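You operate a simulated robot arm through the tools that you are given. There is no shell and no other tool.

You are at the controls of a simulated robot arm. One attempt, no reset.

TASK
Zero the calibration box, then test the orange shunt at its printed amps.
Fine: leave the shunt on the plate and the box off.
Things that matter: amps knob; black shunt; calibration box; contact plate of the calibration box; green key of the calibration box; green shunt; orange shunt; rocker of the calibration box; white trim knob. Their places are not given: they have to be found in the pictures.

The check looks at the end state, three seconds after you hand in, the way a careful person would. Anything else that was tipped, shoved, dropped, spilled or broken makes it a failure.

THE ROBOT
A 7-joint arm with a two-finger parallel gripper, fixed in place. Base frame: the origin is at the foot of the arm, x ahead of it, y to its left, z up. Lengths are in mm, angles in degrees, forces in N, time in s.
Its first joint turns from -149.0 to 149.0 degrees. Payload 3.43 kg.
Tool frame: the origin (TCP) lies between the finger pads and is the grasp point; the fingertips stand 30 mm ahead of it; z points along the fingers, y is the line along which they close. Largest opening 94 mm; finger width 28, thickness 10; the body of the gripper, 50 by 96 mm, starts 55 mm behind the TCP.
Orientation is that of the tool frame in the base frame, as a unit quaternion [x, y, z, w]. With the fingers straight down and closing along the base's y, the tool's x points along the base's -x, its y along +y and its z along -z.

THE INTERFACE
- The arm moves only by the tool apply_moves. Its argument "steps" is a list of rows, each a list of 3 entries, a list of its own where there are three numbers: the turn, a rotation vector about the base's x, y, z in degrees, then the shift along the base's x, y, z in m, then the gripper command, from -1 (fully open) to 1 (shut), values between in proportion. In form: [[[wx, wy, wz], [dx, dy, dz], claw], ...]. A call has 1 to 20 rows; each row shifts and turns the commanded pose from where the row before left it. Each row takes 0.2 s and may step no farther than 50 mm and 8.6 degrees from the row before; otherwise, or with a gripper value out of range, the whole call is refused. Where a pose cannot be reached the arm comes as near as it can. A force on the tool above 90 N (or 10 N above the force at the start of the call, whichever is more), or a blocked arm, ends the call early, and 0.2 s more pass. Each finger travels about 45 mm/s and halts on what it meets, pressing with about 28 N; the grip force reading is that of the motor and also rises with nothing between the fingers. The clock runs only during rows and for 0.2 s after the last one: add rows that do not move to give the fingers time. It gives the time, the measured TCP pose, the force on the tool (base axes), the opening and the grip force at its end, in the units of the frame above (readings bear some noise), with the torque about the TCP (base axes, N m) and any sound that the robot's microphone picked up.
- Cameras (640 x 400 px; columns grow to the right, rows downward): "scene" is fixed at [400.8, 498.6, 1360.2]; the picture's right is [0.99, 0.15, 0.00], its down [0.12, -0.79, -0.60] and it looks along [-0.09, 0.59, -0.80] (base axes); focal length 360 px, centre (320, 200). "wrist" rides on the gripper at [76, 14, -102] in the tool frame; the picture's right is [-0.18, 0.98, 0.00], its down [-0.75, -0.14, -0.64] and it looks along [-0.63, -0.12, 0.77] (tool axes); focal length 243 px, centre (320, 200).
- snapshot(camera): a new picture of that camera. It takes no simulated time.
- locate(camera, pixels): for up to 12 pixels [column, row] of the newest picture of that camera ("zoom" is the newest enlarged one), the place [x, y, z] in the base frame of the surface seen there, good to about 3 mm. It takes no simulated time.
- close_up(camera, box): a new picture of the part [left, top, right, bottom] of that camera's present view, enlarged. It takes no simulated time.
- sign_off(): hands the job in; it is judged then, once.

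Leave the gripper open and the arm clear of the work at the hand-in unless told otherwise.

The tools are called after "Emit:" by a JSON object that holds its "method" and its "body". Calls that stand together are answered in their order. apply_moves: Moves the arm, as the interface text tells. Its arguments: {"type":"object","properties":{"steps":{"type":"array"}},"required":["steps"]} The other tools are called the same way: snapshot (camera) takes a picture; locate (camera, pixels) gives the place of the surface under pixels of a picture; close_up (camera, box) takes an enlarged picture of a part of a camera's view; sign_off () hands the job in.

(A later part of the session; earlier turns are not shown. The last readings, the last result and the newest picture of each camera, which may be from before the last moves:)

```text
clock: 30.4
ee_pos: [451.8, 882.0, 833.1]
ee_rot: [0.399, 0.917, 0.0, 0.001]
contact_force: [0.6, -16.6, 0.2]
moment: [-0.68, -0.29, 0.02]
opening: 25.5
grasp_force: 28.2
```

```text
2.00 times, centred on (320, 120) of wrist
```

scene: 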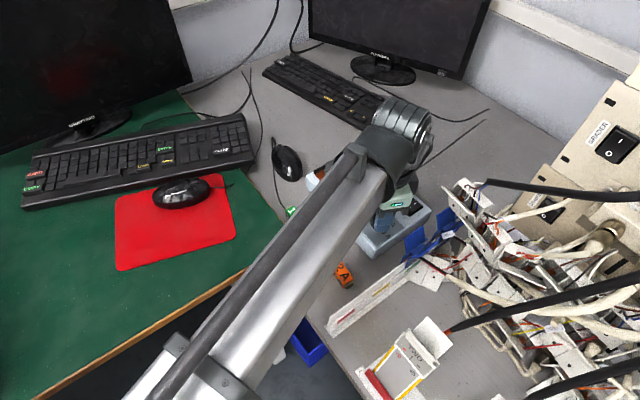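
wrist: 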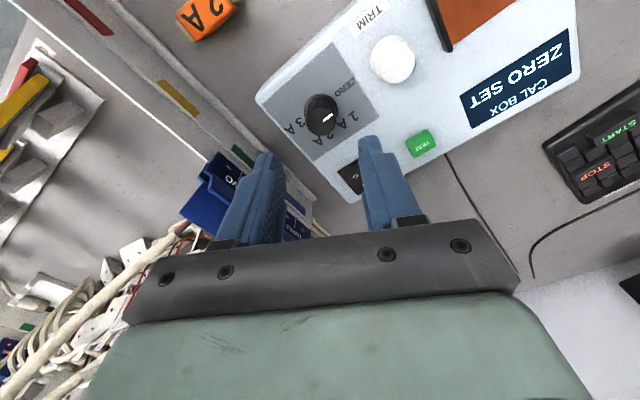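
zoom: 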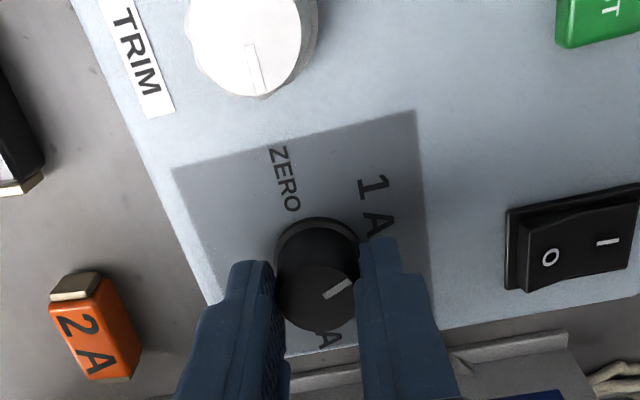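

The knob is back near 1 A. The 17 N side force shows the knob centre sits about 2 mm off along the tool's x, with the true centre near (450, 882). I'll compensate with small shifts while turning the second 65° toward 2 A.

Emit:
{"method": "apply_moves", "body": {"steps": [[[0, 0, -3], [-0.0006, -0.0014, 0], 1], [[0, 0, -6.5], [-0.0002, 0, 0], 1], [[0, 0, -6.5], [-0.0002, 0, 0], 1], [[0, 0, -6.5], [-0.0002, 0, 0], 1], [[0, 0, -6.5], [-0.0002, 0, 0], 1], [[0, 0, -6.5], [-0.0002, -0.0001, 0], 1], [[0, 0, -6.5], [-0.0002, -0.0001, 0], 1]]}}

Emit:
{"method": "snapshot", "body": {"camera": "wrist"}}

Emit:
{"method": "close_up", "body": {"camera": "wrist", "box": [220, 20, 420, 220]}}

```text
clock: 32.0
ee_pos: [451.4, 881.7, 832.2]
ee_rot: [0.702, 0.713, 0.001, -0.002]
contact_force: [9.8, -4.7, 2.3]
moment: [0.09, -0.43, 0.0]
opening: 25.7
grasp_force: 27.6
```

```text
taken
```

wrist: 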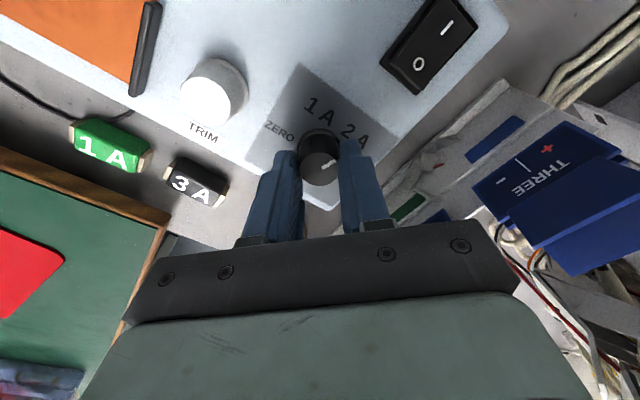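

```text
2.00 times, centred on (320, 120) of wrist
```

zoom: 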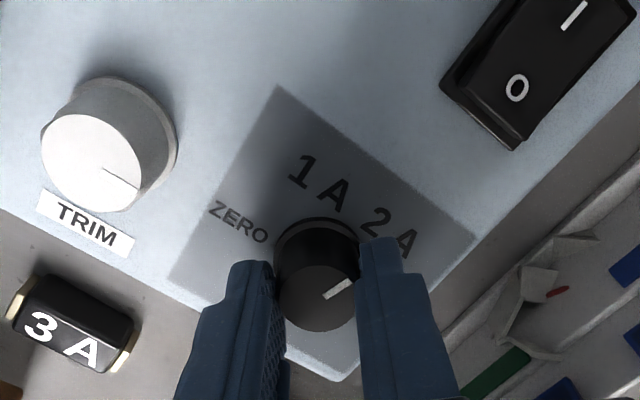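

The pointer is at about 36° and needs about 24° more to reach 2 A. I'll go on.

Emit:
{"method": "apply_moves", "body": {"steps": [[[0, 0, -6], [0, -0.0002, 0], 1], [[0, 0, -6], [0, -0.0002, 0], 1], [[0, 0, -6], [0, 0, 0], 1], [[0, 0, -6], [0, 0, 0], 1], [[0, 0, 0], [0, 0, 0], 1]]}}

Emit:
{"method": "close_up", "body": {"camera": "wrist", "box": [220, 20, 420, 220]}}

```text
clock: 33.2
ee_pos: [451.9, 880.7, 832.9]
ee_rot: [0.803, 0.596, 0.001, 0.0]
contact_force: [9.9, 6.9, 7.5]
moment: [-0.02, -0.15, 0.01]
opening: 25.3
grasp_force: 27.4
out of reach, approached as far as the arm can: row 4
```

```text
2.00 times, centred on (320, 120) of wrist
```

zoom: 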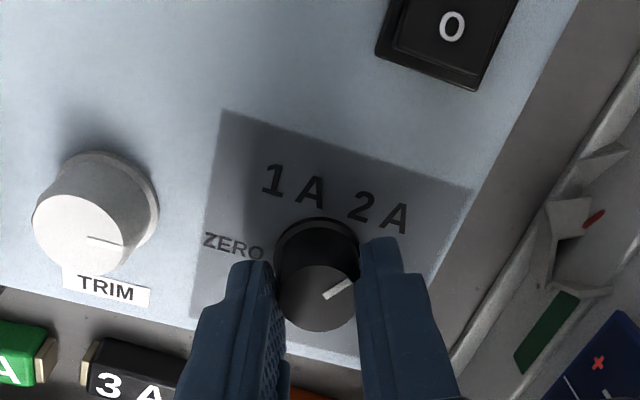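

A wrist joint limit stopped the turn after about 125°, leaving the pointer at about 18°, close to 2 A. I'll release the knob, rise, turn the wrist back and inspect.

Emit:
{"method": "apply_moves", "body": {"steps": [[[0, 0, 6], [0, 0, 0], 0.3], [[0, 0, 0], [0, 0, 0], 0], [[0, 0, 0], [0, 0, 0], 0], [[0, 0, 0], [0, 0, 0.02], 0], [[0, 0, 0], [0, 0, 0.03], 0], [[0, 0, 0], [0, 0, 0.02], 0], [[0, 0, 8], [0, 0, 0], 0], [[0, 0, 8], [0, 0, 0], 0], [[0, 0, 8], [0, 0, 0], 0], [[0, 0, 8], [0, 0, 0], 0], [[0, 0, 8], [0, 0, 0], 0], [[0, 0, 8], [0, 0, 0], 0], [[0, 0, 8], [0, 0, 0], 0], [[0, 0, 4], [0, 0, 0], 0], [[0, 0, 0], [0, 0, 0], 0]]}}

Emit:
{"method": "snapshot", "body": {"camera": "wrist"}}

Emit:
{"method": "close_up", "body": {"camera": "wrist", "box": [240, 60, 400, 170]}}

```text
clock: 36.4
ee_pos: [450.5, 881.7, 903.0]
ee_rot: [0.349, 0.937, -0.001, 0.0]
contact_force: [-0.5, -0.5, -0.5]
moment: [-0.03, -0.03, 0.03]
opening: 47.1
grasp_force: 0.0
```

```text
taken
```

wrist: 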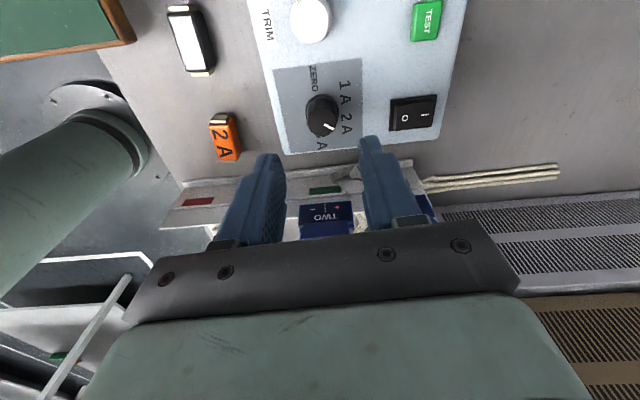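

```text
3.64 times, centred on (320, 115) of wrist
```

zoom: 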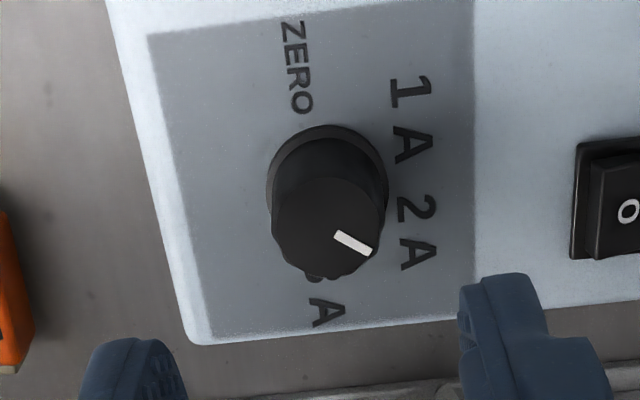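

The pointer now looks to be at about 10–18°, in line with 2 A (≈11°). I'll double-check it with the scene camera once the arm moves aside. Next I'll move above the orange shunt near (396.5, 783.5), turning the closing axis to about 37°, across its long side.

Emit:
{"method": "apply_moves", "body": {"steps": [[[0, 0, -4], [-0.0135, -0.0245, 0], 0], [[0, 0, -4], [-0.0135, -0.0245, 0], 0], [[0, 0, -4], [-0.0135, -0.0245, 0], 0], [[0, 0, 0], [-0.0135, -0.0245, 0], 0], [[0, 0, 0], [0, 0, 0], 0]]}}

Emit:
{"method": "snapshot", "body": {"camera": "wrist"}}

Emit:
{"method": "snapshot", "body": {"camera": "scene"}}

```text
clock: 37.6
ee_pos: [395.5, 783.1, 904.3]
ee_rot: [0.445, 0.896, 0.0, -0.001]
contact_force: [-0.3, 0.4, 0.6]
moment: [0.0, 0.01, -0.03]
opening: 46.8
grasp_force: 0.1
```

```text
taken
```

wrist: 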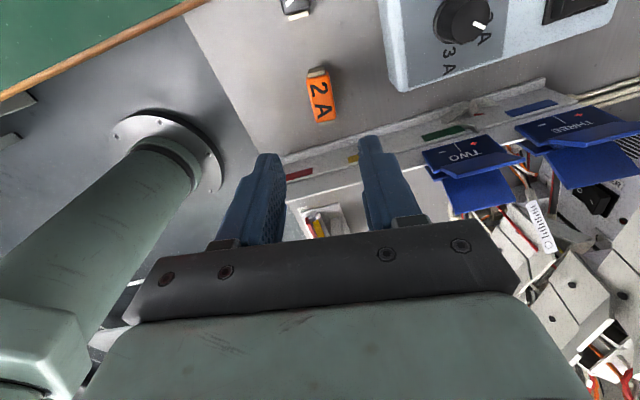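

```text
taken
```

scene: 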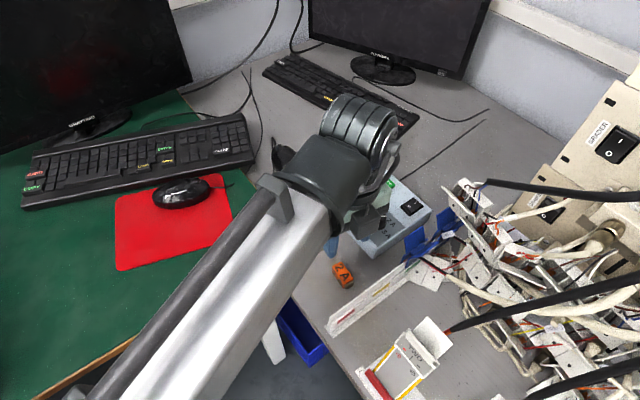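

The shunt is right below at wrist (321,95). I'll enlarge it and measure its outline.

Emit:
{"method": "close_up", "body": {"camera": "wrist", "box": [280, 55, 360, 135]}}

```text
5.00 times, centred on (320, 95) of wrist
```

zoom: 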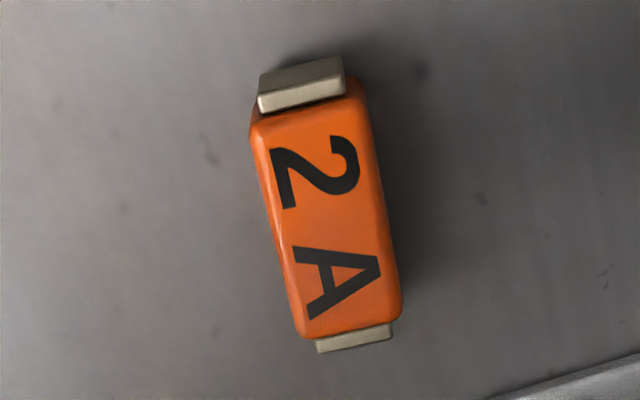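

Emit:
{"method": "locate", "body": {"camera": "zoom", "pixels": [[328, 220], [258, 130], [362, 108], [307, 330], [395, 315], [290, 220], [380, 215], [262, 105], [340, 80], [322, 348], [388, 337], [305, 90]]}}

```text
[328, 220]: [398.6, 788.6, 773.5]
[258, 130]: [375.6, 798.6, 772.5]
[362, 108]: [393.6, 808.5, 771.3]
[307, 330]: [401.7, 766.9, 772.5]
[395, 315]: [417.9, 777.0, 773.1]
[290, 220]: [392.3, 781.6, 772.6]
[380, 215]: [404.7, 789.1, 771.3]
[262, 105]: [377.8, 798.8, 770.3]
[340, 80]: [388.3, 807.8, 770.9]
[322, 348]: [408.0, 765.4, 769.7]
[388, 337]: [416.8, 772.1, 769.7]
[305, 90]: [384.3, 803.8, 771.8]
```

The orange shunt's centre is about (396.5, 787) with its axis at -51°. It is about 20 mm wide, with its top at 772.5. I'll centre over it, turn 1.5° and come down to TCP≈825 for a second look.

Emit:
{"method": "apply_moves", "body": {"steps": [[[0, 0, 1.5], [0.0006, 0.0044, -0.02], 0], [[0, 0, 0], [0, 0, -0.03], 0], [[0, 0, 0], [0, 0, -0.03], 0], [[0, 0, 0], [0, 0, 0], 0]]}}

Emit:
{"method": "snapshot", "body": {"camera": "wrist"}}

Emit:
{"method": "close_up", "body": {"camera": "wrist", "box": [240, 70, 400, 190]}}

```text
clock: 38.6
ee_pos: [397.6, 787.0, 823.8]
ee_rot: [0.434, 0.901, 0.0, -0.001]
contact_force: [0.1, 0.6, -0.1]
moment: [-0.01, 0.0, 0.0]
opening: 47.2
grasp_force: 0.1
```

```text
taken
```

wrist: 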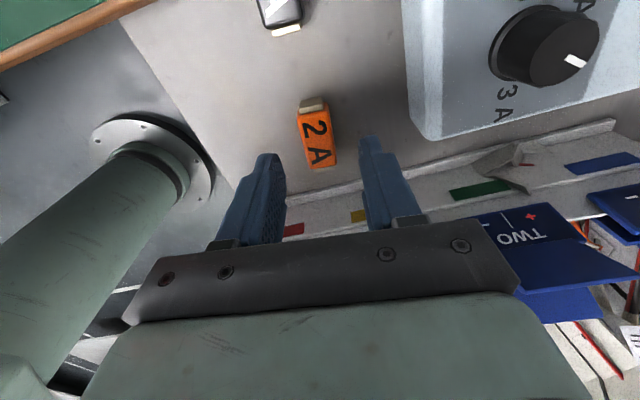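

```text
3.33 times, centred on (320, 130) of wrist
```

zoom: 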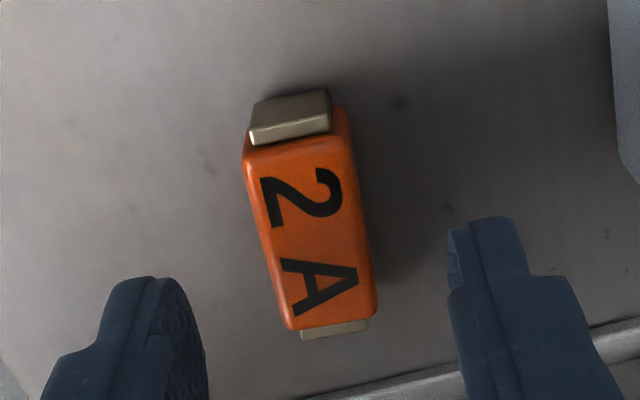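

The projection shows the shunt is about 2.4 mm along the tool's +x and 1.4 mm along its -y, the same offset the knob grip showed. I'll shift by (-2.5, +1.1), lower to TCP≈784 (tips ≈4 mm above the table) and close.

Emit:
{"method": "apply_moves", "body": {"steps": [[[0, 0, 0], [-0.0025, 0.0011, -0.012], 0], [[0, 0, 0], [0, 0, -0.015], 0], [[0, 0, 0], [0, 0, -0.012], 0], [[0, 0, 0], [0, 0, 0], 0], [[0, 0, 0], [0, 0, 0], 0.3], [[0, 0, 0], [0, 0, 0], 0.5], [[0, 0, 0], [0, 0, 0], 0.7], [[0, 0, 0], [0, 0, 0], 1], [[0, 0, 0], [0, 0, 0], 1]]}}

Emit:
{"method": "snapshot", "body": {"camera": "wrist"}}

Emit:
{"method": "close_up", "body": {"camera": "wrist", "box": [240, 70, 400, 190]}}

```text
clock: 40.6
ee_pos: [395.6, 788.0, 783.9]
ee_rot: [0.434, 0.901, -0.001, 0.001]
contact_force: [0.0, -0.1, 0.9]
moment: [0.0, -0.02, 0.0]
opening: 21.1
grasp_force: 28.1
```

```text
taken
```

wrist: 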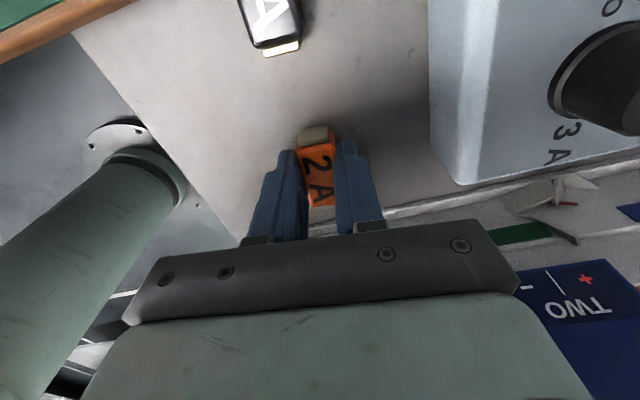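

```text
3.33 times, centred on (320, 130) of wrist
```

zoom: 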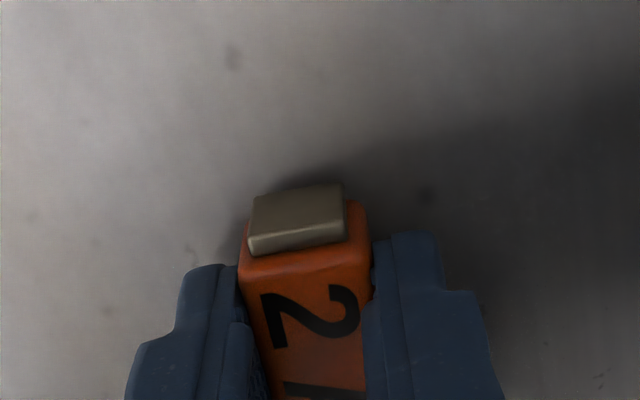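

The shunt is gripped at 21 mm. I'll lift straight up to TCP≈900.

Emit:
{"method": "apply_moves", "body": {"steps": [[[0, 0, 0], [0, 0, 0.015], 1], [[0, 0, 0], [0, 0, 0.025], 1], [[0, 0, 0], [0, 0, 0.04], 1], [[0, 0, 0], [0, 0, 0.036], 1], [[0, 0, 0], [0, 0, 0], 1]]}}

Emit:
{"method": "snapshot", "body": {"camera": "wrist"}}

```text
clock: 41.8
ee_pos: [392.8, 788.7, 899.5]
ee_rot: [0.434, 0.901, 0.0, 0.0]
contact_force: [0.0, 0.9, 0.9]
moment: [-0.02, -0.01, -0.01]
opening: 0.0
grasp_force: 27.9
```

```text
taken
```

wrist: 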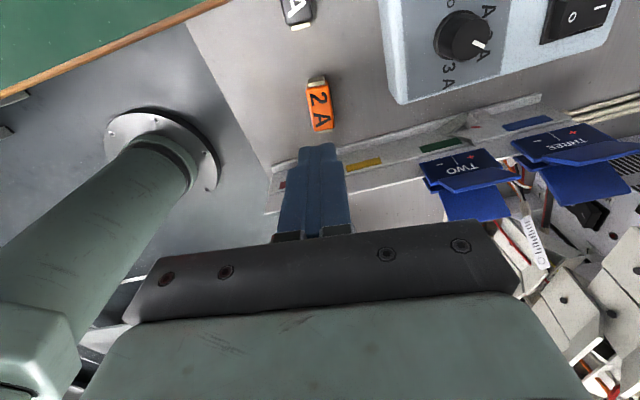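

The opening reads 0: the shunt slipped out during the lift and is still on the table, at wrist (318,103). I'll check its position, attitude and shape closely.

Emit:
{"method": "close_up", "body": {"camera": "wrist", "box": [280, 65, 360, 140]}}

Emit:
{"method": "close_up", "body": {"camera": "scene", "box": [310, 240, 380, 300]}}

```text
5.33 times, centred on (320, 102) of wrist
```

zoom: 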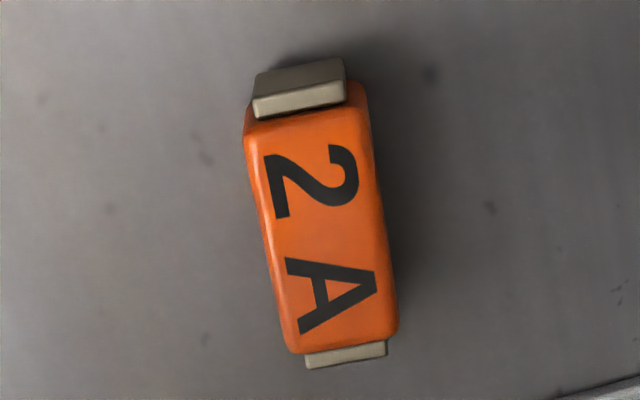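

```text
6.67 times, centred on (345, 270) of scene
```

zoom: 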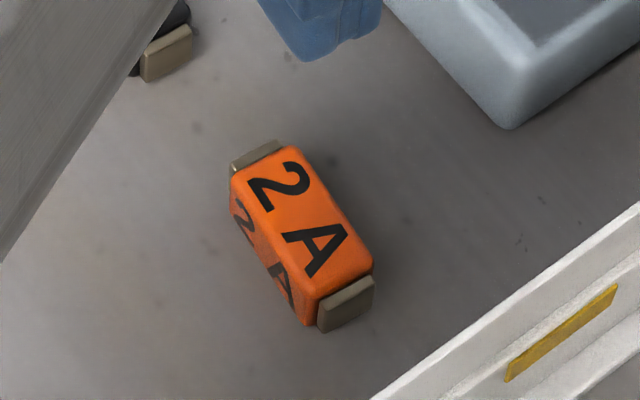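

The shunt stands upright in the same spot and is well centred under the tool. I'll retry with the fingers lower (tips ≈2 mm above the table) and a much slower lift, checking the grip as I go.

Emit:
{"method": "apply_moves", "body": {"steps": [[[0, 0, 0], [0, 0, 0], 0], [[0, 0, 0], [0, 0, -0.03], 0], [[0, 0, 0], [0, 0, -0.03], 0], [[0, 0, 0], [0, 0, -0.03], 0], [[0, 0, 0], [0, 0, -0.02], 0], [[0, 0, 0], [0, 0, -0.0075], 0], [[0, 0, 0], [0, 0, 0], 0], [[0, 0, 0], [0, 0, 0], 0.3], [[0, 0, 0], [0, 0, 0], 0.5], [[0, 0, 0], [0, 0, 0], 0.7], [[0, 0, 0], [0, 0, 0], 1], [[0, 0, 0], [0, 0, 0], 1], [[0, 0, 0], [0, 0, 0], 1]]}}

Emit:
{"method": "snapshot", "body": {"camera": "wrist"}}

Emit:
{"method": "close_up", "body": {"camera": "scene", "box": [310, 220, 390, 300]}}

```text
clock: 44.6
ee_pos: [393.7, 789.7, 782.3]
ee_rot: [0.434, 0.901, 0.0, 0.001]
contact_force: [0.2, -1.0, -0.3]
moment: [0.01, -0.01, -0.01]
opening: 21.1
grasp_force: 27.6
```

```text
taken
```

wrist: 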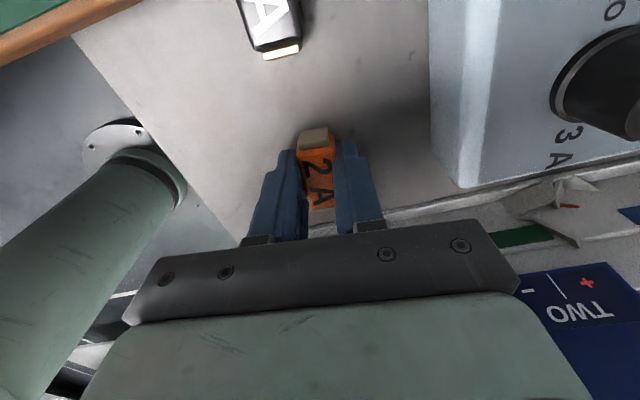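

```text
5.00 times, centred on (350, 260) of scene
```

zoom: 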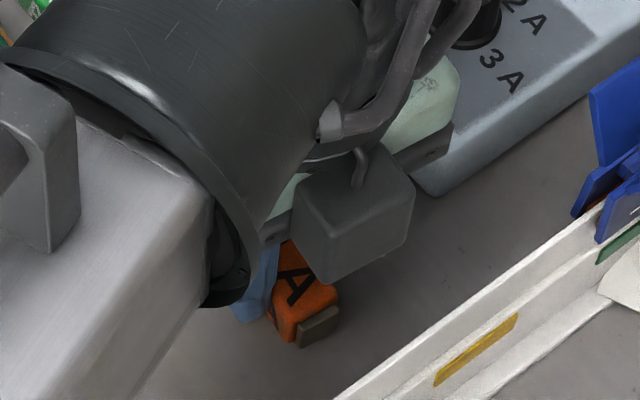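

Gripped again at 21.1 mm. Now I'll lift slowly, 2–4 mm per row.

Emit:
{"method": "apply_moves", "body": {"steps": [[[0, 0, 0], [0, 0, 0], 1], [[0, 0, 0], [0, 0, 0.002], 1], [[0, 0, 0], [0, 0, 0.003], 1], [[0, 0, 0], [0, 0, 0.004], 1], [[0, 0, 0], [0, 0, 0.004], 1]]}}

Emit:
{"method": "snapshot", "body": {"camera": "wrist"}}

```text
clock: 45.8
ee_pos: [394.7, 789.9, 796.1]
ee_rot: [0.434, 0.901, 0.001, 0.0]
contact_force: [0.2, 0.1, -0.7]
moment: [0.01, 0.01, 0.0]
opening: 21.0
grasp_force: 27.9
```

```text
taken
```

wrist: 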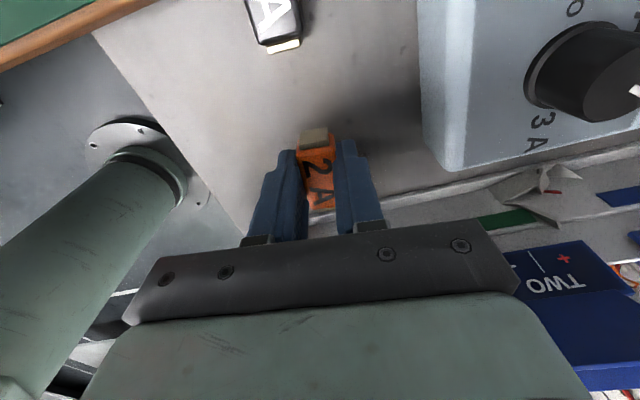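

The shunt seems to be coming along. I'll measure its top height to see whether it creeps in the grip.

Emit:
{"method": "close_up", "body": {"camera": "wrist", "box": [270, 100, 370, 220]}}

Emit:
{"method": "locate", "body": {"camera": "wrist", "pixels": [[312, 152], [318, 170], [326, 160], [313, 138], [322, 180], [308, 142]]}}

```text
3.33 times, centred on (320, 160) of wrist
```

zoom: 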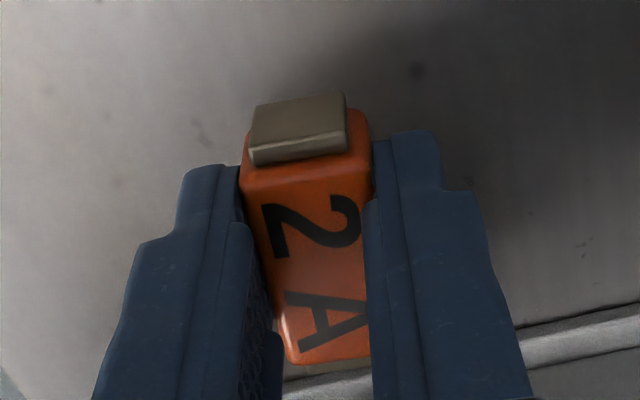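

```text
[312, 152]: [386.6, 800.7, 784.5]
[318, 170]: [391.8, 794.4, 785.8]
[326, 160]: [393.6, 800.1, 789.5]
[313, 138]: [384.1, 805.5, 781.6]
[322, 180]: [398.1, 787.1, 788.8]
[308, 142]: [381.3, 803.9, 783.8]
```

The shunt's top is now at about 786, so it rose with the fingers. I'll continue lifting gently.

Emit:
{"method": "apply_moves", "body": {"steps": [[[0, 0, 0], [0, 0, 0.003], 1], [[0, 0, 0], [0, 0, 0.004], 1], [[0, 0, 0], [0, 0, 0.005], 1], [[0, 0, 0], [0, 0, 0.005], 1], [[0, 0, 0], [0, 0, 0.005], 1], [[0, 0, 0], [0, 0, 0.005], 1], [[0, 0, 0], [0, 0, 0.004], 1], [[0, 0, 0], [0, 0, 0.003], 1]]}}

Emit:
{"method": "close_up", "body": {"camera": "wrist", "box": [270, 100, 370, 220]}}

Emit:
{"method": "locate", "body": {"camera": "zoom", "pixels": [[300, 190], [300, 250], [330, 300], [300, 120]]}}

```text
clock: 47.6
ee_pos: [394.2, 787.7, 830.0]
ee_rot: [0.433, 0.901, 0.0, -0.001]
contact_force: [-0.8, -0.7, 0.3]
moment: [-0.02, 0.03, -0.03]
opening: 20.9
grasp_force: 27.6
```

```text
3.33 times, centred on (320, 160) of wrist
```

zoom: 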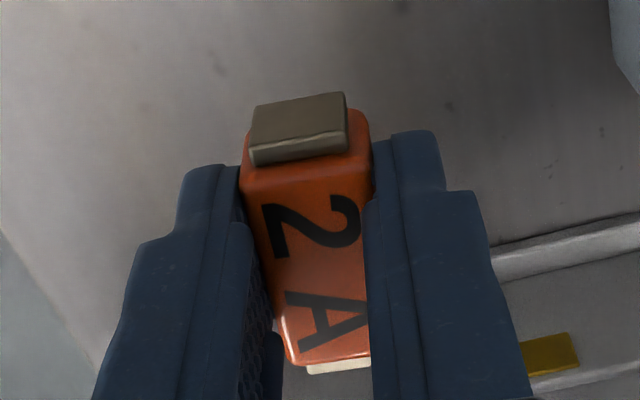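

```text
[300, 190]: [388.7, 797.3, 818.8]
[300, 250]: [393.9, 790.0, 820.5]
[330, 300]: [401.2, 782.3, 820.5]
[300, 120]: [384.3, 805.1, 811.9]
```

The grip is stable, with the same picture and the top 10 mm below TCP. I'll lift another 42 mm, gently.

Emit:
{"method": "apply_moves", "body": {"steps": [[[0, 0, 0], [0, 0, 0.004], 1], [[0, 0, 0], [0, 0, 0.006], 1], [[0, 0, 0], [0, 0, 0.007], 1], [[0, 0, 0], [0, 0, 0.007], 1], [[0, 0, 0], [0, 0, 0.007], 1], [[0, 0, 0], [0, 0, 0.006], 1], [[0, 0, 0], [0, 0, 0.004], 1], [[0, 0, 0], [0, 0, 0.002], 1]]}}

Emit:
{"method": "snapshot", "body": {"camera": "scene"}}

Emit:
{"method": "snapshot", "body": {"camera": "wrist"}}

```text
clock: 49.4
ee_pos: [394.0, 788.0, 871.3]
ee_rot: [0.434, 0.901, 0.001, 0.0]
contact_force: [0.4, 0.3, 0.1]
moment: [-0.03, 0.0, -0.01]
opening: 21.3
grasp_force: 27.7
```

```text
taken
```

scene: 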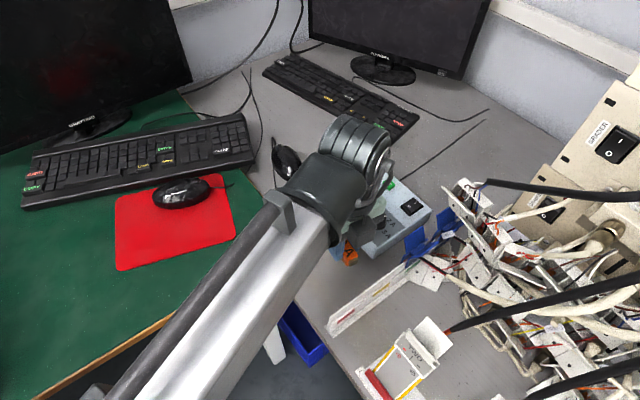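

```text
taken
```

wrist: 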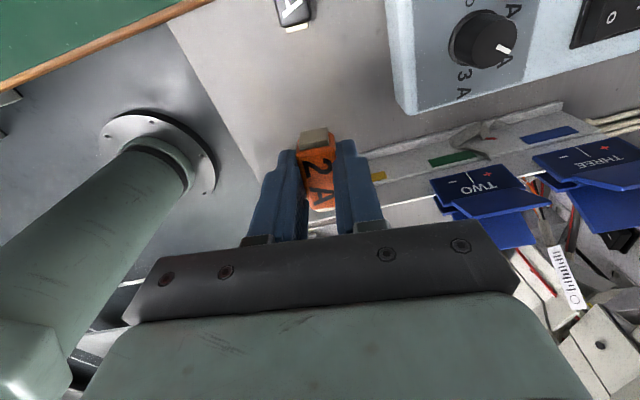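

The hold is good. Now I'll carry the shunt slowly to above the contact plate near (354, 977), turning +6° to line up with the box's long axis. The shunt bottom is at about 839, above everything on the box.

Emit:
{"method": "apply_moves", "body": {"steps": [[[0, 0, 0], [-0.00083, 0.00391, 0], 1], [[0, 0, 0], [-0.00166, 0.00782, 0], 1], [[0, 0, 0.5], [-0.00248, 0.01174, 0], 1], [[0, 0, 0.5], [-0.00248, 0.01174, 0], 1], [[0, 0, 0.5], [-0.00248, 0.01174, 0], 1], [[0, 0, 0.5], [-0.00248, 0.01174, 0], 1], [[0, 0, 0.5], [-0.00248, 0.01174, 0], 1], [[0, 0, 0.5], [-0.00248, 0.01174, 0], 1], [[0, 0, 0.5], [-0.00248, 0.01174, 0], 1], [[0, 0, 0.5], [-0.00248, 0.01174, 0], 1], [[0, 0, 0.5], [-0.00248, 0.01174, 0], 1], [[0, 0, 0.5], [-0.00248, 0.01174, 0], 1], [[0, 0, 0.5], [-0.00248, 0.01174, 0], 1], [[0, 0, 0.5], [-0.00248, 0.01174, 0], 1], [[0, 0, 0], [-0.00248, 0.01174, 0], 1], [[0, 0, 0], [-0.00248, 0.01174, 0], 1], [[0, 0, 0], [-0.00166, 0.00782, 0], 1], [[0, 0, 0], [-0.00104, 0.00489, 0], 1], [[0, 0, 0], [0, 0, 0], 1]]}}

Emit:
{"method": "snapshot", "body": {"camera": "wrist"}}

Emit:
{"method": "snapshot", "body": {"camera": "scene"}}

```text
clock: 53.4
ee_pos: [352.0, 976.8, 872.8]
ee_rot: [0.385, 0.923, 0.0, 0.0]
contact_force: [0.4, 0.7, -1.8]
moment: [-0.01, 0.04, 0.0]
opening: 21.0
grasp_force: 28.2
```

```text
taken
```

wrist: 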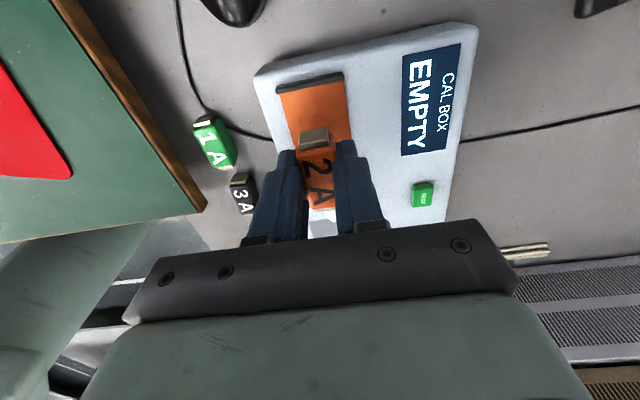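

```text
taken
```

scene: 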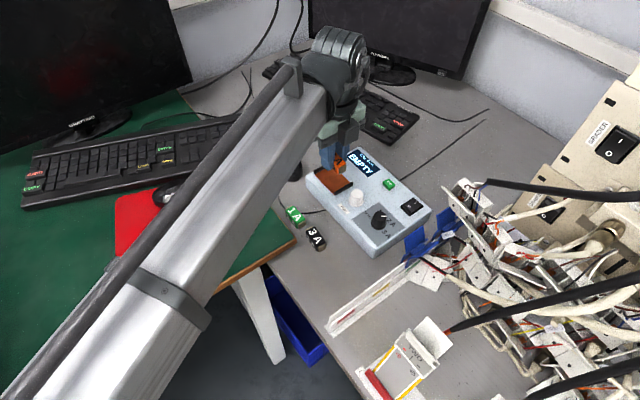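

The display reads "EMPTY". The scene camera sees the plate and the amps knob again, so I'll enlarge both.

Emit:
{"method": "close_up", "body": {"camera": "scene", "box": [350, 190, 414, 240]}}

Emit:
{"method": "close_up", "body": {"camera": "scene", "box": [295, 145, 395, 215]}}

```text
8.00 times, centred on (382, 215) of scene
```

zoom: 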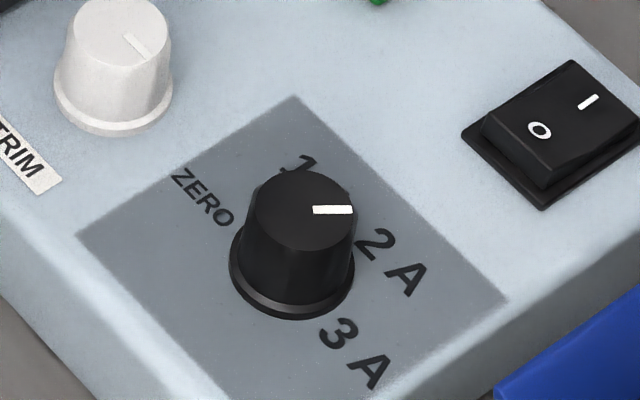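

```text
5.71 times, centred on (345, 180) of scene
```

zoom: 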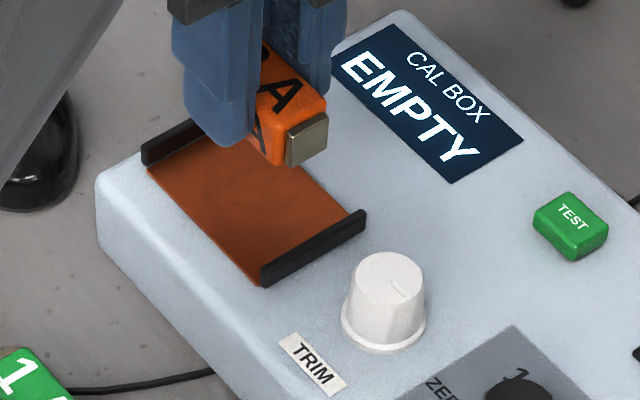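

The amps pointer now sits at about 9° and points right at "2 A", and the box has not moved. Now I'll measure the plate's corners and rails.

Emit:
{"method": "locate", "body": {"camera": "zoom", "pixels": [[150, 172], [260, 285], [263, 264], [362, 215], [262, 272], [345, 222], [145, 145], [195, 120], [215, 190], [270, 230], [250, 265], [330, 205]]}}

Emit:
{"method": "locate", "body": {"camera": "wrist", "pixels": [[279, 92], [343, 75], [352, 138], [280, 83], [340, 72], [315, 85], [345, 100], [290, 130], [316, 108], [306, 142], [318, 160], [313, 88]]}}

```text
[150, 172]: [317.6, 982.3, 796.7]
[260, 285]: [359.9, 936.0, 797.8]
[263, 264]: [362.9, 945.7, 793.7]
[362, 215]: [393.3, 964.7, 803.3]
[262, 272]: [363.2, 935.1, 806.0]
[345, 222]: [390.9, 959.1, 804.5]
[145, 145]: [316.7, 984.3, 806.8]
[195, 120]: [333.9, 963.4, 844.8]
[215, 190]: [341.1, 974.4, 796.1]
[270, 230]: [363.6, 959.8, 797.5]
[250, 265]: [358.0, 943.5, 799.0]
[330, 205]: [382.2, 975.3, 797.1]
```

```text
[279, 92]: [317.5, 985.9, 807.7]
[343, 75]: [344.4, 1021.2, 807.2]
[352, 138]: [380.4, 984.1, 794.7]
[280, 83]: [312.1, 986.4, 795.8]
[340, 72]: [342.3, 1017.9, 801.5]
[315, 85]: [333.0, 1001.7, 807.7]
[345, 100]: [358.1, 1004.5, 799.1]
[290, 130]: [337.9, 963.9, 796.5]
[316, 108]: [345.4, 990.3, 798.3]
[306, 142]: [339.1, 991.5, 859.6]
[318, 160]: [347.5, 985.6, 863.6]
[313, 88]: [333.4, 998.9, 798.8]
```

The plate's centre comes to about (353.7, 976.8), with its rails at about ±35 mm along the shunt axis and its surface at about 797.5. The shunt is centred over it, so I'll lower it gently to just above the plate.

Emit:
{"method": "apply_moves", "body": {"steps": [[[0, 0, 0], [0, 0, -0.003], 1], [[0, 0, 0], [0, 0, -0.005], 1], [[0, 0, 0], [0, 0, -0.006], 1], [[0, 0, 0], [0, 0, -0.006], 1], [[0, 0, 0], [0, 0, -0.006], 1], [[0, 0, 0], [0, 0, -0.005], 1], [[0, 0, 0], [0, 0, -0.004], 1], [[0, 0, 0], [0, 0, -0.002], 1], [[0, 0, 0], [0, 0, 0], 1]]}}

Emit:
{"method": "close_up", "body": {"camera": "scene", "box": [295, 145, 395, 215]}}

Emit:
{"method": "close_up", "body": {"camera": "wrist", "box": [240, 50, 400, 220]}}

```text
clock: 55.4
ee_pos: [355.1, 976.9, 835.0]
ee_rot: [0.385, 0.923, 0.0, 0.0]
contact_force: [0.1, 0.7, -1.7]
moment: [-0.02, -0.01, -0.03]
opening: 21.1
grasp_force: 28.1
```

```text
5.71 times, centred on (345, 180) of scene
```

zoom: 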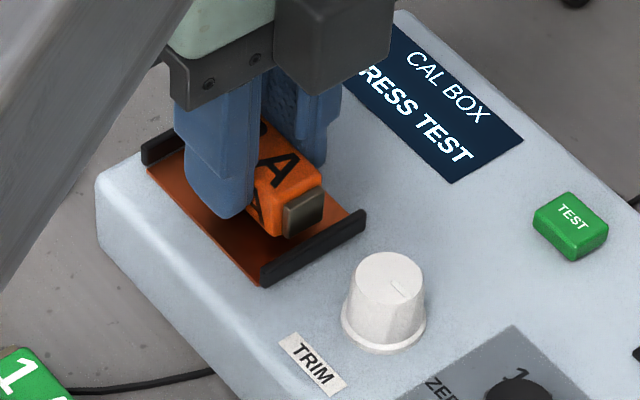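

```text
2.35 times, centred on (320, 135) of wrist
```

zoom: 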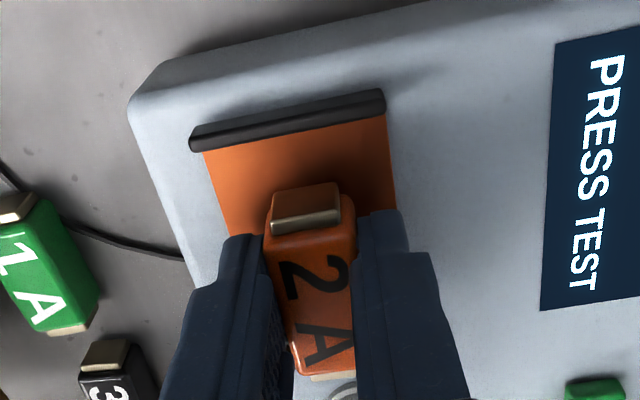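

The display already reads "PRESS TEST", so the shunt is sensed, and it sits between the rails. I'll lower the last few millimetres in small steps until it touches.

Emit:
{"method": "apply_moves", "body": {"steps": [[[0, 0, 0], [0, 0, -0.0015], 1], [[0, 0, 0], [0, 0, -0.0015], 1], [[0, 0, 0], [0, 0, -0.001], 1], [[0, 0, 0], [0, 0, 0], 1]]}}

```text
clock: 56.4
ee_pos: [352.8, 978.1, 830.7]
ee_rot: [0.386, 0.922, 0.0, 0.0]
contact_force: [0.1, -0.1, -0.8]
moment: [-0.04, -0.01, -0.04]
opening: 20.9
grasp_force: 28.0
```

Emit:
{"method": "apply_moves", "body": {"steps": [[[0, 0, 0], [0, 0, -0.0008], 1], [[0, 0, 0], [0, 0, -0.0007], 1], [[0, 0, 0], [0, 0, 0], 1]]}}

Emit:
{"method": "close_up", "body": {"camera": "scene", "box": [295, 145, 395, 215]}}

```text
clock: 57.2
ee_pos: [354.9, 978.3, 830.6]
ee_rot: [0.385, 0.923, 0.001, 0.0]
contact_force: [0.2, 1.0, -0.5]
moment: [0.0, -0.01, -0.01]
opening: 20.9
grasp_force: 28.4
```

```text
5.71 times, centred on (345, 180) of scene
```

zoom: 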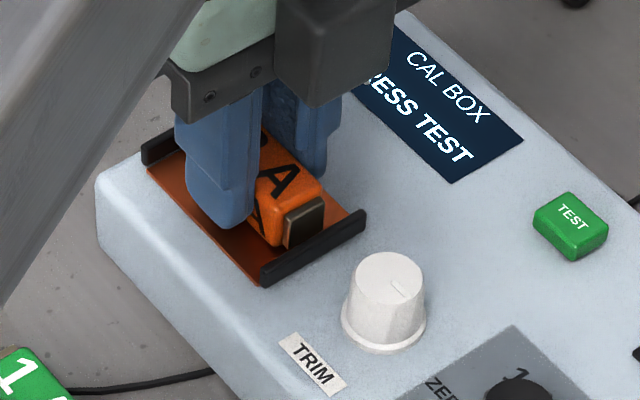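

Still no contact force. I'll go on in 0.7 mm steps.

Emit:
{"method": "apply_moves", "body": {"steps": [[[0, 0, 0], [0, 0, -0.0007], 1], [[0, 0, 0], [0, 0, -0.0007], 1], [[0, 0, 0], [0, 0, 0], 1]]}}

```text
clock: 58.0
ee_pos: [354.0, 976.6, 828.2]
ee_rot: [0.386, 0.922, 0.0, 0.0]
contact_force: [0.3, -1.9, 9.2]
moment: [-0.15, -0.05, -0.05]
opening: 20.9
grasp_force: 27.8
```

Contact at 9 N, so the shunt rests on the plate. I'll open the fingers gently to release it.

Emit:
{"method": "apply_moves", "body": {"steps": [[[0, 0, 0], [0, 0, 0.0004], 0.5], [[0, 0, 0], [0, 0, 0], 0.4], [[0, 0, 0], [0, 0, 0], 0.2], [[0, 0, 0], [0, 0, 0], 0], [[0, 0, 0], [0, 0, 0], 0]]}}

Emit:
{"method": "close_up", "body": {"camera": "wrist", "box": [240, 50, 400, 220]}}

Emit:
{"method": "close_up", "body": {"camera": "scene", "box": [295, 145, 395, 215]}}

```text
clock: 59.2
ee_pos: [354.0, 977.2, 829.9]
ee_rot: [0.387, 0.922, 0.0, 0.0]
contact_force: [-0.1, 0.8, 0.1]
moment: [0.0, 0.0, -0.03]
opening: 47.0
grasp_force: 0.0
```

```text
2.35 times, centred on (320, 135) of wrist
```

zoom: 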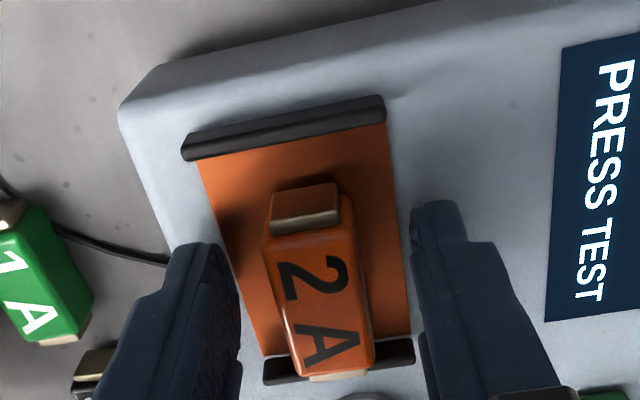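

```text
5.71 times, centred on (345, 180) of scene
```

zoom: 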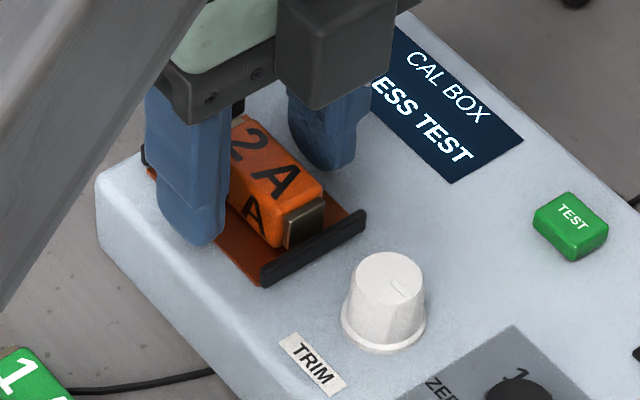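

The shunt sits flat on the plate between the rails, and the display says "PRESS TEST". I'll rise straight up, then check again.

Emit:
{"method": "apply_moves", "body": {"steps": [[[0, 0, 0], [0, 0, 0.006], 0], [[0, 0, 0], [0, 0, 0.014], 0], [[0, 0, 0], [0, 0, 0.025], 0], [[0, 0, 0], [0, 0, 0.026], 0], [[0, 0, 0], [0, 0, 0], 0]]}}

Emit:
{"method": "snapshot", "body": {"camera": "wrist"}}

Emit:
{"method": "close_up", "body": {"camera": "scene", "box": [290, 140, 440, 260]}}

```text
clock: 60.4
ee_pos: [354.5, 978.6, 900.7]
ee_rot: [0.387, 0.922, 0.0, 0.001]
contact_force: [-0.1, -1.1, 0.1]
moment: [0.01, -0.01, -0.02]
opening: 47.2
grasp_force: 0.1
```

```text
taken
```

wrist: 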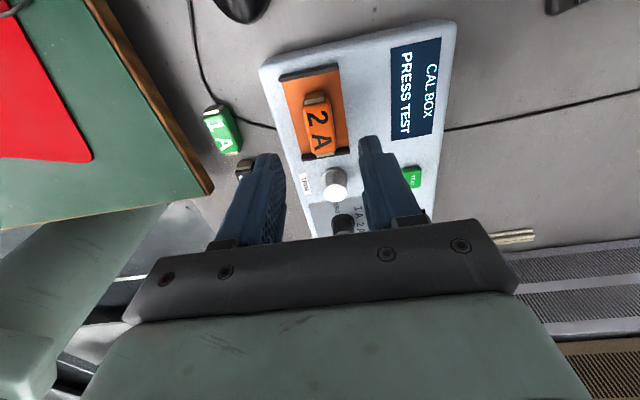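

```text
3.33 times, centred on (365, 200) of scene
```

zoom: 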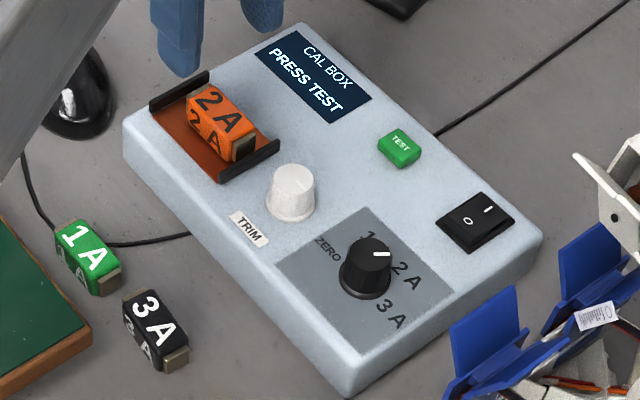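

The shunt sits squarely on the plate. I'll check the pointer once more at high zoom before testing, since the amps setting matters.

Emit:
{"method": "close_up", "body": {"camera": "scene", "box": [350, 190, 414, 240]}}

Emit:
{"method": "locate", "body": {"camera": "zoom", "pixels": [[316, 210], [350, 210], [303, 210], [390, 265], [255, 212], [352, 212]]}}

```text
8.00 times, centred on (382, 215) of scene
```

zoom: 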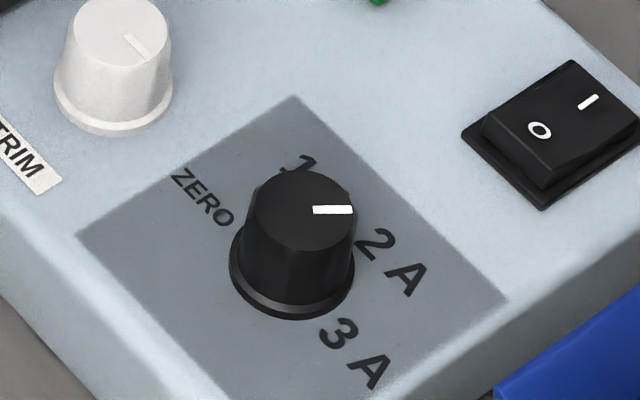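

```text
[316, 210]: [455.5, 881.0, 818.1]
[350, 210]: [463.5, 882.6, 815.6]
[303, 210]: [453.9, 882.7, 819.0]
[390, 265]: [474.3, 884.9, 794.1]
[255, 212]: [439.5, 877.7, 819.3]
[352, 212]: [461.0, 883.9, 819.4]
```

The pointer lies on the 2 A side, within a few degrees of its mark, and the marks are 64° apart. Next I'll close the fingers, turn back to the earlier orientation and move above the TEST key at (466.6, 973.2), then down to tips ≈811.

Emit:
{"method": "apply_moves", "body": {"steps": [[[0, 0, 8], [0.014, -0.0004, 0], 0.5], [[0, 0, 8], [0.014, -0.0004, 0], 1], [[0, 0, 8], [0.014, -0.0004, 0], 1], [[0, 0, 8], [0.014, -0.0004, 0], 1], [[0, 0, 8], [0.014, -0.0004, 0], 1], [[0, 0, 8], [0.014, -0.0004, 0], 1], [[0, 0, 8], [0.014, -0.0005, 0], 1], [[0, 0, 7], [0.0142, -0.0005, 0], 1], [[0, 0, 0], [0, 0, -0.02], 1], [[0, 0, 0], [0, 0, -0.02], 1], [[0, 0, 0], [0, 0, -0.018], 1], [[0, 0, 0], [0, 0, 0], 1]]}}

Emit:
{"method": "snapshot", "body": {"camera": "wrist"}}

```text
clock: 63.0
ee_pos: [465.2, 973.2, 841.7]
ee_rot: [-0.152, 0.988, -0.001, 0.0]
contact_force: [-0.1, 0.2, 0.3]
moment: [-0.02, 0.0, 0.01]
opening: 0.3
grasp_force: 28.0
```

```text
taken
```

wrist: 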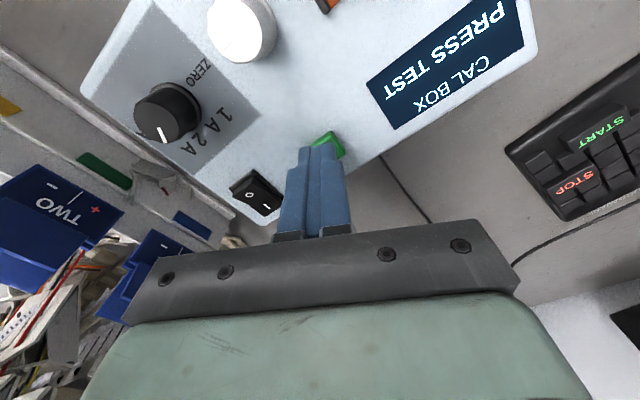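

The fingers are over the TEST key (325,140) and the display reads "PRESS TEST". Now I'll press gently.

Emit:
{"method": "apply_moves", "body": {"steps": [[[0, 0, 0], [0, 0, -0.003], 1], [[0, 0, 0], [0, 0, -0.003], 1], [[0, 0, 0], [0, 0, -0.002], 1], [[0, 0, 0], [0, 0, -0.0012], 1], [[0, 0, 0], [0, 0, -0.001], 1], [[0, 0, 0], [0, 0, 0], 1]]}}

Emit:
{"method": "snapshot", "body": {"camera": "wrist"}}

```text
clock: 64.4
ee_pos: [466.7, 972.4, 832.1]
ee_rot: [-0.153, 0.988, -0.001, -0.001]
contact_force: [0.6, -0.2, 2.3]
moment: [-0.03, -0.02, 0.02]
opening: 0.1
grasp_force: 28.1
heard: click
```

```text
taken
```

wrist: 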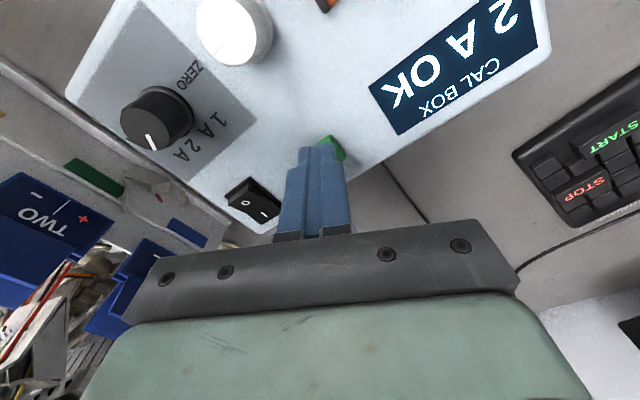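

The display reads "2 A OK", so the test passed. I'll lift off, turn the tool back in line with the rocker and move above the rocker's raised O end near (502, 918).

Emit:
{"method": "apply_moves", "body": {"steps": [[[0, 0, 0], [0, 0, 0.02], 1], [[0, 0, 0], [0, 0, 0.025], 1], [[0, 0, 0], [0, 0, 0.025], 1], [[0, 0, -8], [0.0044, -0.0069, 0], 1], [[0, 0, -8], [0.0044, -0.0069, 0], 1], [[0, 0, -8], [0.0044, -0.0069, 0], 1], [[0, 0, -8], [0.0044, -0.0069, 0], 1], [[0, 0, -8], [0.0044, -0.0069, 0], 1], [[0, 0, -8], [0.0044, -0.0069, 0], 1], [[0, 0, -8], [0.0044, -0.0069, 0], 1], [[0, 0, -8], [0.0044, -0.0069, 0], 1], [[0, 0, 0], [0, 0, 0], 1]]}}

Emit:
{"method": "snapshot", "body": {"camera": "wrist"}}

```text
clock: 67.0
ee_pos: [501.1, 917.4, 902.6]
ee_rot: [0.396, 0.918, 0.0, 0.0]
contact_force: [0.2, -0.4, 0.4]
moment: [-0.04, -0.03, -0.01]
opening: 0.0
grasp_force: 27.3
```

```text
taken
```

wrist: 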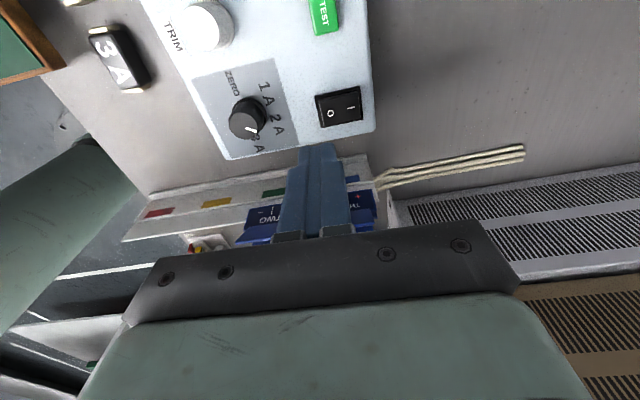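

Everything is clear around here. I'll go down to just above the rocker (tips ≈810) and check alignment.

Emit:
{"method": "apply_moves", "body": {"steps": [[[0, 0, 0], [0, 0, -0.02], 1], [[0, 0, 0], [0, 0, -0.02], 1], [[0, 0, 0], [0, 0, -0.02], 1], [[0, 0, 0], [0, 0, 0], 1]]}}

Emit:
{"method": "close_up", "body": {"camera": "wrist", "box": [200, 30, 420, 220]}}

```text
clock: 68.0
ee_pos: [500.6, 918.6, 841.5]
ee_rot: [0.394, 0.919, 0.001, 0.0]
contact_force: [0.2, 0.1, 0.7]
moment: [-0.04, 0.0, -0.02]
opening: 0.2
grasp_force: 28.0
```

```text
2.11 times, centred on (310, 125) of wrist
```

zoom: 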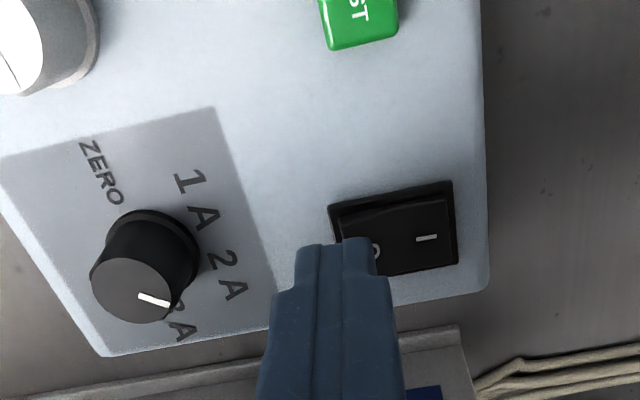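

The fingers cover the outer part of the O end, with the I end free. Now I'll press gently.

Emit:
{"method": "apply_moves", "body": {"steps": [[[0, 0, 0], [0.001, 0.001, -0.003], 1], [[0, 0, 0], [0, 0, -0.002], 1], [[0, 0, 0], [0, 0, -0.0015], 1], [[0, 0, 0], [0, 0, -0.0015], 1], [[0, 0, 0], [0, 0, -0.001], 1], [[0, 0, 0], [0, 0, 0], 1]]}}

Emit:
{"method": "close_up", "body": {"camera": "wrist", "box": [200, 30, 420, 220]}}

```text
clock: 69.4
ee_pos: [501.8, 919.2, 832.6]
ee_rot: [0.394, 0.919, 0.0, 0.0]
contact_force: [-0.6, -0.7, 5.7]
moment: [0.07, 0.0, 0.0]
opening: 0.0
grasp_force: 27.9
```

```text
2.11 times, centred on (310, 125) of wrist
```

zoom: 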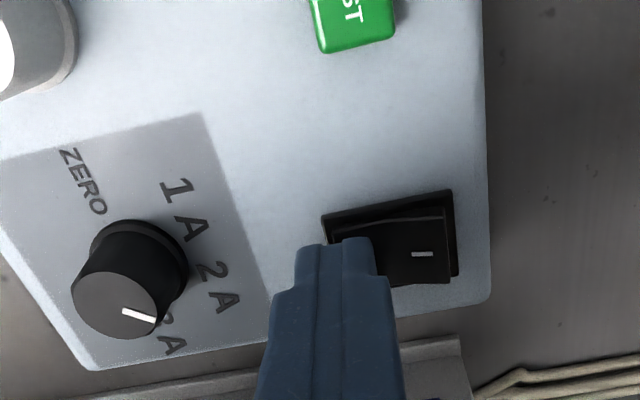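

Contact at about 6 N and the rocker is tilting. I'll press a little further, as on the first switch.

Emit:
{"method": "apply_moves", "body": {"steps": [[[0, 0, 0], [0, 0, -0.001], 1], [[0, 0, 0], [0, 0, -0.001], 1], [[0, 0, 0], [0, 0, -0.001], 1]]}}

Emit:
{"method": "close_up", "body": {"camera": "wrist", "box": [200, 30, 420, 220]}}

```text
clock: 70.2
ee_pos: [501.9, 918.9, 833.1]
ee_rot: [0.394, 0.919, 0.002, 0.0]
contact_force: [0.1, -2.2, 31.2]
moment: [0.24, -0.13, 0.03]
opening: 0.0
grasp_force: 28.2
```

```text
2.11 times, centred on (310, 125) of wrist
```

zoom: 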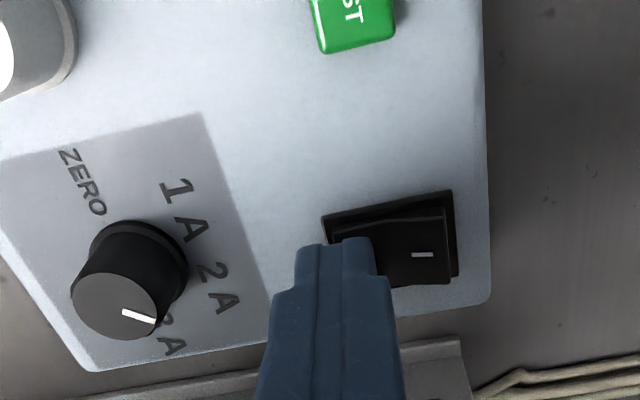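

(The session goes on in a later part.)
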